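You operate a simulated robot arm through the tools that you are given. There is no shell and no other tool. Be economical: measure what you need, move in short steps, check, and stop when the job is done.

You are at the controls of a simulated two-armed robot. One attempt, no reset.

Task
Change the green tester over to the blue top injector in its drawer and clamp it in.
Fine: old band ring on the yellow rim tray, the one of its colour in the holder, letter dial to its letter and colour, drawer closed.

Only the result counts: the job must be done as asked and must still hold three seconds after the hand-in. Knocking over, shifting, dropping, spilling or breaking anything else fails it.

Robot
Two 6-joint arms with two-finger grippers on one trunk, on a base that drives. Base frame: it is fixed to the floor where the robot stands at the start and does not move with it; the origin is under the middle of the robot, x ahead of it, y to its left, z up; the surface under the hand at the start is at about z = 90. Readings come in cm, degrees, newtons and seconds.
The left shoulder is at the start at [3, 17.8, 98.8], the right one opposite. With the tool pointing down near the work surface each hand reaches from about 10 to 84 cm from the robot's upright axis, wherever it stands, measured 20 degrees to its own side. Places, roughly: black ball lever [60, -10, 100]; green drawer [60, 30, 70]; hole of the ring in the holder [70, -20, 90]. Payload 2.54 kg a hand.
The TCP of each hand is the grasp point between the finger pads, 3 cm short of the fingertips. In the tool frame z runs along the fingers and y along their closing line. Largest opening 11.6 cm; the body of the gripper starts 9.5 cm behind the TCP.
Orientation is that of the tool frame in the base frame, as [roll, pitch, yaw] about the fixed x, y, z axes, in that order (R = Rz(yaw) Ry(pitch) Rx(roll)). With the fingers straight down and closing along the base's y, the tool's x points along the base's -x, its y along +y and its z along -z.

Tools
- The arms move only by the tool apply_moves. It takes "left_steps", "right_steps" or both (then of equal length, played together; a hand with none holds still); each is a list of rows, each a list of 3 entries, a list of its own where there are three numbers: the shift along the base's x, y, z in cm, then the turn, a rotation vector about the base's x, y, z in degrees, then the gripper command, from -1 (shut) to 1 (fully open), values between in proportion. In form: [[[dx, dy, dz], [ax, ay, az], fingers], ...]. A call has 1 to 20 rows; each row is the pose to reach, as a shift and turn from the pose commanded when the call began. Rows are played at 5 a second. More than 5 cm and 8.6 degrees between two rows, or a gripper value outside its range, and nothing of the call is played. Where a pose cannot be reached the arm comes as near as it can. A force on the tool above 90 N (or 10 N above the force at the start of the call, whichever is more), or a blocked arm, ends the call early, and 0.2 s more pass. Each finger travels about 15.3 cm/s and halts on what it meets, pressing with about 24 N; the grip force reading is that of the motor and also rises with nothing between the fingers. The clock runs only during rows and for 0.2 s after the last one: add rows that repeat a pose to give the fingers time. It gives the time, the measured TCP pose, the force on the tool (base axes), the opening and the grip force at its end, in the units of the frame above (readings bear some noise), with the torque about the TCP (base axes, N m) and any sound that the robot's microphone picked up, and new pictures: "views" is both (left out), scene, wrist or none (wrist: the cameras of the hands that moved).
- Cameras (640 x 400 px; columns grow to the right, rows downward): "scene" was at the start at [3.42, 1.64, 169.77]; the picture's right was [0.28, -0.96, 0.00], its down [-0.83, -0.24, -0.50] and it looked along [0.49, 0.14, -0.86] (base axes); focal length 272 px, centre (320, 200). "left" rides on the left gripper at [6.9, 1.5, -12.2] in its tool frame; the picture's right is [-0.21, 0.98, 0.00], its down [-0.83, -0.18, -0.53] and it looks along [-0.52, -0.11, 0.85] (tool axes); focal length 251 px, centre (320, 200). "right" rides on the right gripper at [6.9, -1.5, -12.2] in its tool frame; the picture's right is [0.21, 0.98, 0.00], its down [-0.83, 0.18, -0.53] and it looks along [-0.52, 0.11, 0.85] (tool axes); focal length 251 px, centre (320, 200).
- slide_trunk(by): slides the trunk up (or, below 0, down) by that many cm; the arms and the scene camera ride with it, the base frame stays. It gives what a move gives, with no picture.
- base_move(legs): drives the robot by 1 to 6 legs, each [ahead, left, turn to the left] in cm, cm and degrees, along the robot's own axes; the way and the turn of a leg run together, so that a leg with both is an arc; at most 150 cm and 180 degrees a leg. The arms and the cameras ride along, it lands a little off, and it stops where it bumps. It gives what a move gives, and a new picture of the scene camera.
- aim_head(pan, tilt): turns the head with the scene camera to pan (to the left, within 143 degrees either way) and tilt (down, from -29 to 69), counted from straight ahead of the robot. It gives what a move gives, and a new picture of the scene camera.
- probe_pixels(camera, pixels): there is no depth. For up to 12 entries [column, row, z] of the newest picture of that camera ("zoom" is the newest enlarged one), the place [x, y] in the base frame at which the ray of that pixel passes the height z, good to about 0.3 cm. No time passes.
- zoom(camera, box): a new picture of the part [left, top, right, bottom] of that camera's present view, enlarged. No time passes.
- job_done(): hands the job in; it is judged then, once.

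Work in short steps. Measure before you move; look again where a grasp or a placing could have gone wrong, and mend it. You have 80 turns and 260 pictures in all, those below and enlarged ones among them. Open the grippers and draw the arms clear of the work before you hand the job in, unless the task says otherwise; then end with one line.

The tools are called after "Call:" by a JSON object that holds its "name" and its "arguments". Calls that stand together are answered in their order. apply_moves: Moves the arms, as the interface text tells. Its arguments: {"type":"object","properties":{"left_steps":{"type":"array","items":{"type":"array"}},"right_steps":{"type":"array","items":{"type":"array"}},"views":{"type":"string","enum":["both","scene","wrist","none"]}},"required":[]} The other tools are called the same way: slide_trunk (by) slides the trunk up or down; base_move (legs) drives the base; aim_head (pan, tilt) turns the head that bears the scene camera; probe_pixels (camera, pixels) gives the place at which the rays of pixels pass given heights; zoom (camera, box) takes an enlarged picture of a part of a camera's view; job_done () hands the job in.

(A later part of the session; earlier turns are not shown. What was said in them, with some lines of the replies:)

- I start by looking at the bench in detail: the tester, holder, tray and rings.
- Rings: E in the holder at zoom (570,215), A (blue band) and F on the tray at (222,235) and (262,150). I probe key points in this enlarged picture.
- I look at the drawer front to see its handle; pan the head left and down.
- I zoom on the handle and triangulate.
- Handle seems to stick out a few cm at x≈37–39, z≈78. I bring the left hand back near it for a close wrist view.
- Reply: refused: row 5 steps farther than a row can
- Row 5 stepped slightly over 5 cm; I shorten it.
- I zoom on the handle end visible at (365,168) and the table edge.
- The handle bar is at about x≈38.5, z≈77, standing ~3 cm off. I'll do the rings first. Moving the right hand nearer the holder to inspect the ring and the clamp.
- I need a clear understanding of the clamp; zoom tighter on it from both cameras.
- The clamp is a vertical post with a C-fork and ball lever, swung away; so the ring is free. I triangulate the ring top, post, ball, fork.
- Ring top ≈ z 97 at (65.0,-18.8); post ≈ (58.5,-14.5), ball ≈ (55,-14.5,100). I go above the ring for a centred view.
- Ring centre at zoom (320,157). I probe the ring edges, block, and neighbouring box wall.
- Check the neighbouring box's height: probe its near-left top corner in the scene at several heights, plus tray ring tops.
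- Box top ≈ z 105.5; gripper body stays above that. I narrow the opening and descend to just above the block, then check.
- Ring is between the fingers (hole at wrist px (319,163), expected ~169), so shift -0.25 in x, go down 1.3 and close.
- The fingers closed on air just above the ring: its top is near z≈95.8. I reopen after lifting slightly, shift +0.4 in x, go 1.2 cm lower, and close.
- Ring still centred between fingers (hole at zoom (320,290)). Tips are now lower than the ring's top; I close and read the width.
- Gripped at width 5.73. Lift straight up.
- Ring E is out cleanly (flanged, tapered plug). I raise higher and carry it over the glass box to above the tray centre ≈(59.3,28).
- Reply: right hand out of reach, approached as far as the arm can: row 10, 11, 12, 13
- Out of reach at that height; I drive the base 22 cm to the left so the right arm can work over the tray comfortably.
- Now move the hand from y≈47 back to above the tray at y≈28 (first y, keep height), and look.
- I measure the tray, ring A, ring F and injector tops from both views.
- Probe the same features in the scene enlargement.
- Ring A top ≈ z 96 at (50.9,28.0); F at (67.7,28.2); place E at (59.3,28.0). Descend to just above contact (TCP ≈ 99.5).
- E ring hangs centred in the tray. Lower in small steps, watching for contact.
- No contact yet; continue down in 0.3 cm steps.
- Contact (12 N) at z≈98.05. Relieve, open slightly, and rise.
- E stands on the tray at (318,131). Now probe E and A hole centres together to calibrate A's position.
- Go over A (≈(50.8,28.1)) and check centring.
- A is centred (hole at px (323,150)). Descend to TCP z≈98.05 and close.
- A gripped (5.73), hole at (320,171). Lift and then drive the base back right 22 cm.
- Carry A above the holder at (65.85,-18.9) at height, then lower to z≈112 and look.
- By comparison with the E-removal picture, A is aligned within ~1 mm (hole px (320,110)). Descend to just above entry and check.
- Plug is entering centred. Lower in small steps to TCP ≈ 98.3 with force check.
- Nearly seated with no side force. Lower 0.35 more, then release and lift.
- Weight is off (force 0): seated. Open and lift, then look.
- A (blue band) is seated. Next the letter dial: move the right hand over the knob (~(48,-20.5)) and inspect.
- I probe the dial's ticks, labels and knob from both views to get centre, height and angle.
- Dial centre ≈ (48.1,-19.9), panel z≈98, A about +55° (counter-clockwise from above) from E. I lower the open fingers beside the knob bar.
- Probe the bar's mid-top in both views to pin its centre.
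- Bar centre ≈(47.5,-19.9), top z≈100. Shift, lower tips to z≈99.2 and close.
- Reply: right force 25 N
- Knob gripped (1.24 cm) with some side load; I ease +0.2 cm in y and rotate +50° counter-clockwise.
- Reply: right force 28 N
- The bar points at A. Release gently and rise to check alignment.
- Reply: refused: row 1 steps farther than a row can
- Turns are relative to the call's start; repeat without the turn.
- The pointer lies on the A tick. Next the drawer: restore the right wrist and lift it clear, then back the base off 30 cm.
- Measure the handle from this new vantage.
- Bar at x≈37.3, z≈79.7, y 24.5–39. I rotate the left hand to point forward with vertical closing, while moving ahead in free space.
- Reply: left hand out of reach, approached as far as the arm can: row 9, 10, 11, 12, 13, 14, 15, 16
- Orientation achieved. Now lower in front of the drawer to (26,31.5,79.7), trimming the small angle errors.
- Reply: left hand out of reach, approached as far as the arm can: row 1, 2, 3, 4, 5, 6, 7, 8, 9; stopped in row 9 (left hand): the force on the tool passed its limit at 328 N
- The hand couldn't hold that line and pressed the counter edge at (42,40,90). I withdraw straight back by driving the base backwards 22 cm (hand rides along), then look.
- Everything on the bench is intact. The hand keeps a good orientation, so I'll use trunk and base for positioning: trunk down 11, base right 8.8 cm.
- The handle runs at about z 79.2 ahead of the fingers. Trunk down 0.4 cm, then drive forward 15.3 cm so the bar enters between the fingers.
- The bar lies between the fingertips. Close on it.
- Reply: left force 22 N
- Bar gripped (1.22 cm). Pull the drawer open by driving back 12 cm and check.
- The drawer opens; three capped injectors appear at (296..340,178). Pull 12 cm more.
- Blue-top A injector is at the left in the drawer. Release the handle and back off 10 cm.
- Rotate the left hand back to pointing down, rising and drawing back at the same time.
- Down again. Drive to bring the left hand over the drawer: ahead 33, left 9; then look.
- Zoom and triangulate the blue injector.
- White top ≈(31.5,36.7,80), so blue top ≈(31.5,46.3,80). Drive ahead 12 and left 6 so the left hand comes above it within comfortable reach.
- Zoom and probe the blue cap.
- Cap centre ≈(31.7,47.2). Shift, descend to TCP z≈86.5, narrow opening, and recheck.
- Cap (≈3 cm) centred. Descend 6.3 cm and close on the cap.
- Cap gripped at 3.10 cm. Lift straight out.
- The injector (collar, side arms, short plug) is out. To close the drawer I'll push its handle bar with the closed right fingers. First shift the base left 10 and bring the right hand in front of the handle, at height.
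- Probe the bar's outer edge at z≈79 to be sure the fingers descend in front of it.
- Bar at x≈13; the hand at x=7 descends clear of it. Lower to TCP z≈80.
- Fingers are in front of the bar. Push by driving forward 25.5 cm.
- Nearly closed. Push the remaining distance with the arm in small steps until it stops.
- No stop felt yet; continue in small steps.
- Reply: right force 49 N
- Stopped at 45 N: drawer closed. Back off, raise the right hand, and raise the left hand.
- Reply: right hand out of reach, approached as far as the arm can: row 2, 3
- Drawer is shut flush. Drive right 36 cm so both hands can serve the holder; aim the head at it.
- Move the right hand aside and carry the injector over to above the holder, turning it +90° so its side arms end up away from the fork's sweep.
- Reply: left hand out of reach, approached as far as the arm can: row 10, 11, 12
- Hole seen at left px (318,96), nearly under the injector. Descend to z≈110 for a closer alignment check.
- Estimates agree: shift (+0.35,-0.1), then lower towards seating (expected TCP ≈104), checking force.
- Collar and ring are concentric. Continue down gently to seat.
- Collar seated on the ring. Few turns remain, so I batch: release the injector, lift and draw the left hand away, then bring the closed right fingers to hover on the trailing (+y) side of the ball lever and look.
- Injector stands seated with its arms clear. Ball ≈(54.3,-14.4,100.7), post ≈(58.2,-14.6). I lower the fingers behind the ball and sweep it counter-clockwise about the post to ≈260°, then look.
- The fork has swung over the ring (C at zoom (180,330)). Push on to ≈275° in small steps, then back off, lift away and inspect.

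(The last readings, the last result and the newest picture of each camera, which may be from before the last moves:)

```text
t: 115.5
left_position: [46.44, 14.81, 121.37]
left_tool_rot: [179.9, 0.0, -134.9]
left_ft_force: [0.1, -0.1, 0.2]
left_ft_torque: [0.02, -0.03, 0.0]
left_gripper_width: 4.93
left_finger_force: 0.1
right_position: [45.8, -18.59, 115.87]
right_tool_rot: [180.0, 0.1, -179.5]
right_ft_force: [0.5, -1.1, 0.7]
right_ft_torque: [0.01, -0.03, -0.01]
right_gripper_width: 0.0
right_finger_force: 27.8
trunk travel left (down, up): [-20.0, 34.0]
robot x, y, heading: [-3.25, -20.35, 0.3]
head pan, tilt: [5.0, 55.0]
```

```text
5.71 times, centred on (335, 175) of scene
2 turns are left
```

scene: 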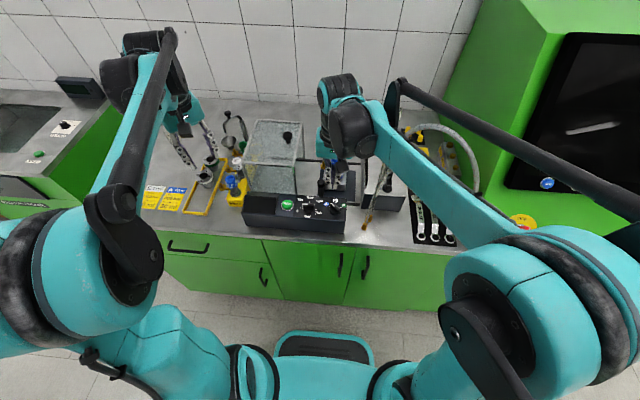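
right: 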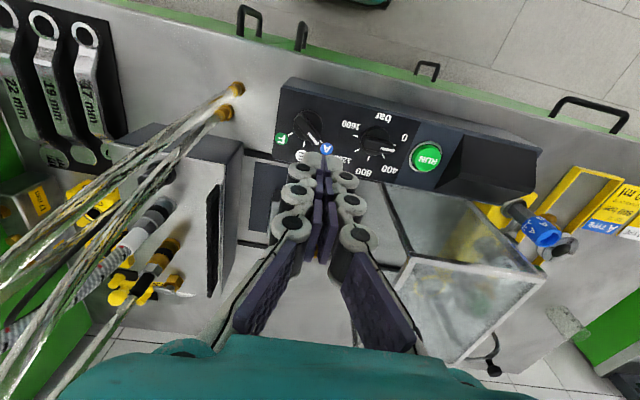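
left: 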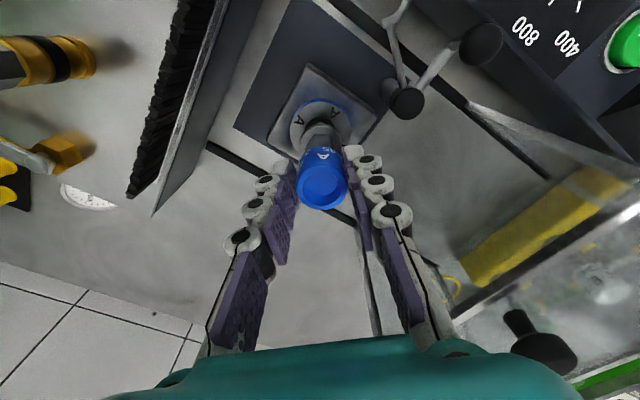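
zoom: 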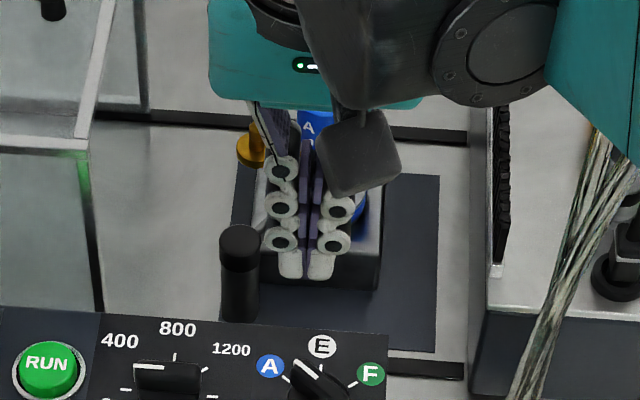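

The hand hides the clamp and no stop was felt. I open the fingers for a wrist view, zoom, then move the right arm aside for a clear scene view before deciding on any last correction.

Call:
{"name": "apply_moves", "arguments": {"right_steps": [[[0, 0, 1], [0, 0, 0], 0], [[2, 0, 2], [0, 0, 0], 1], [[4, 0, 2], [0, 0, 0], 1], [[4, 0, 2], [0, 0, 0], 1]], "views": "wrist"}}

Call:
{"name": "zoom", "arguments": {"camera": "right", "box": [230, 110, 390, 250]}}

Call:
{"name": "apply_moves", "arguments": {"right_steps": [[[-4.5, 0, 0], [0, 0, 0], 1], [[-9, 0, 0], [0, 0, 0], 0], [[-13.5, 0, 0], [0, 0, 0], -1], [[-18, 0, 0], [0, 0, 0], -1], [[-22.5, 0, 0], [0, 0, 0], -1], [[-22.5, -4.7, 0], [0, 0, 0], -1], [[-22.5, -9.4, 0], [0, 0, 0], -1], [[-22.5, -14.1, 0], [0, 0, 0], -1], [[-22.5, -18.8, 0], [0, 0, 0], -1], [[-22.5, -22, 0], [0, 0, 0], -1]], "views": "scene"}}

Call:
{"name": "zoom", "arguments": {"camera": "scene", "box": [300, 140, 370, 210]}}

```text
t: 116.5
left_position: [46.58, 14.76, 121.28]
left_tool_rot: [179.9, 0.1, -135.0]
left_ft_force: [0.0, -0.2, 0.8]
left_ft_torque: [-0.02, -0.05, -0.02]
left_gripper_width: 4.93
left_finger_force: 0.1
right_position: [49.93, -18.56, 117.79]
right_tool_rot: [-179.9, 0.0, -179.5]
right_ft_force: [-1.1, -0.1, 0.8]
right_ft_torque: [0.0, -0.05, 0.01]
right_gripper_width: 11.59
right_finger_force: 0.0
trunk travel left (down, up): [-20.0, 34.0]
robot x, y, heading: [-2.9, -20.11, 0.5]
head pan, tilt: [5.0, 55.0]
```

right: 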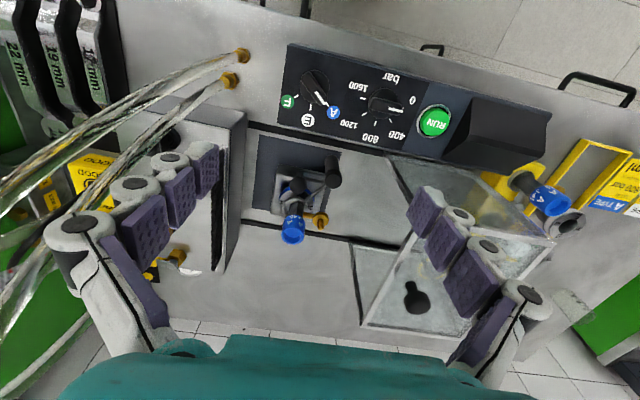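

```text
2.86 times, centred on (310, 180) of right
```

zoom: 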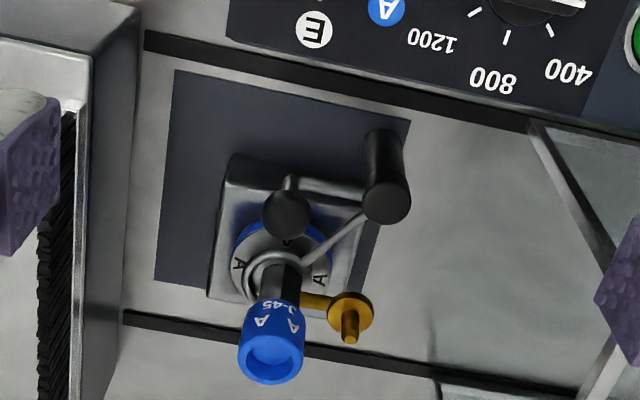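

```text
t: 118.7
left_position: [46.67, 14.81, 121.25]
left_tool_rot: [179.9, 0.0, -135.0]
left_ft_force: [-0.2, 0.3, -0.5]
left_ft_torque: [0.01, 0.02, -0.01]
left_gripper_width: 4.92
left_finger_force: 0.1
right_position: [27.46, -40.61, 117.72]
right_tool_rot: [180.0, 0.0, -179.3]
right_ft_force: [0.3, 0.5, 0.7]
right_ft_torque: [0.01, -0.03, 0.0]
right_gripper_width: 0.01
right_finger_force: 24.4
trunk travel left (down, up): [-20.0, 34.0]
robot x, y, heading: [-2.61, -20.55, 0.5]
head pan, tilt: [5.0, 55.0]
```

scene: 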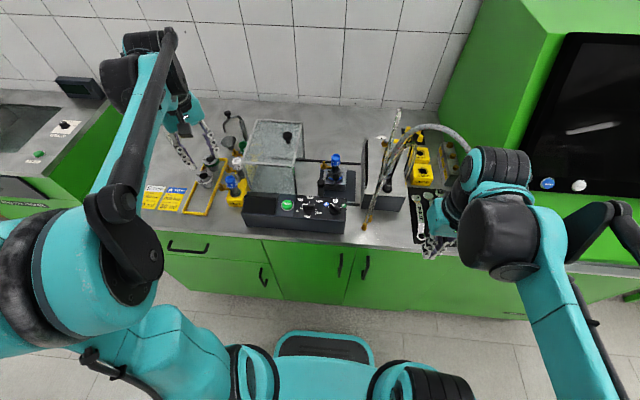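

```text
5.71 times, centred on (335, 175) of scene
1 turns are left
```

zoom: 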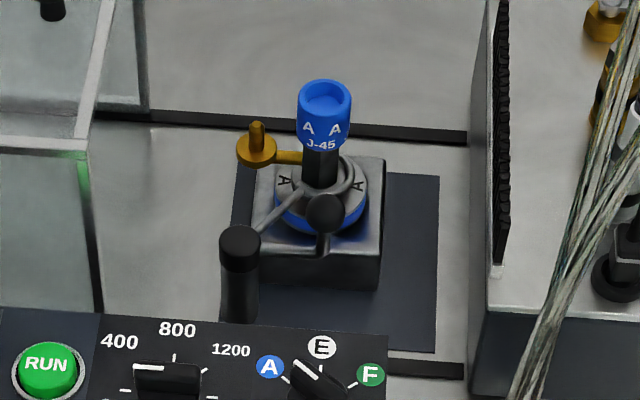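

The C-fork encloses the blue-top injector over the A ring. The dial points to A, the drawer is shut and E is on the tray. I open the right gripper, which is well clear, and hand the job in.

Call:
{"name": "apply_moves", "arguments": {"right_steps": [[[0, 0, 0], [0, 0, 0], 0], [[0, 0, 0], [0, 0, 0], 0.8], [[0, 0, 0], [0, 0, 0], 0.8]], "views": "none"}}

Call:
{"name": "job_done", "arguments": {}}

```text
t: 119.5
left_position: [46.5, 14.83, 121.35]
left_tool_rot: [179.9, 0.1, -134.9]
left_ft_force: [-0.2, 0.1, 0.9]
left_ft_torque: [-0.03, -0.03, 0.03]
left_gripper_width: 4.92
left_finger_force: 0.0
right_position: [27.47, -40.41, 117.77]
right_tool_rot: [180.0, 0.1, -179.4]
right_ft_force: [0.8, -0.3, -0.5]
right_ft_torque: [-0.02, 0.01, 0.0]
right_gripper_width: 10.43
right_finger_force: 0.0
trunk travel left (down, up): [-20.0, 34.0]
robot x, y, heading: [-2.69, -20.2, 0.7]
head pan, tilt: [5.0, 55.0]
```

```text
The job is handed in.
```

I handed the job in with the blue-top A injector in the A ring, the clamp fork swung round it, the letter dial on A, the old E ring on the yellow rim tray and the drawer shut; I felt no hard stop on the clamp, so I judged it closed only from the pictures.
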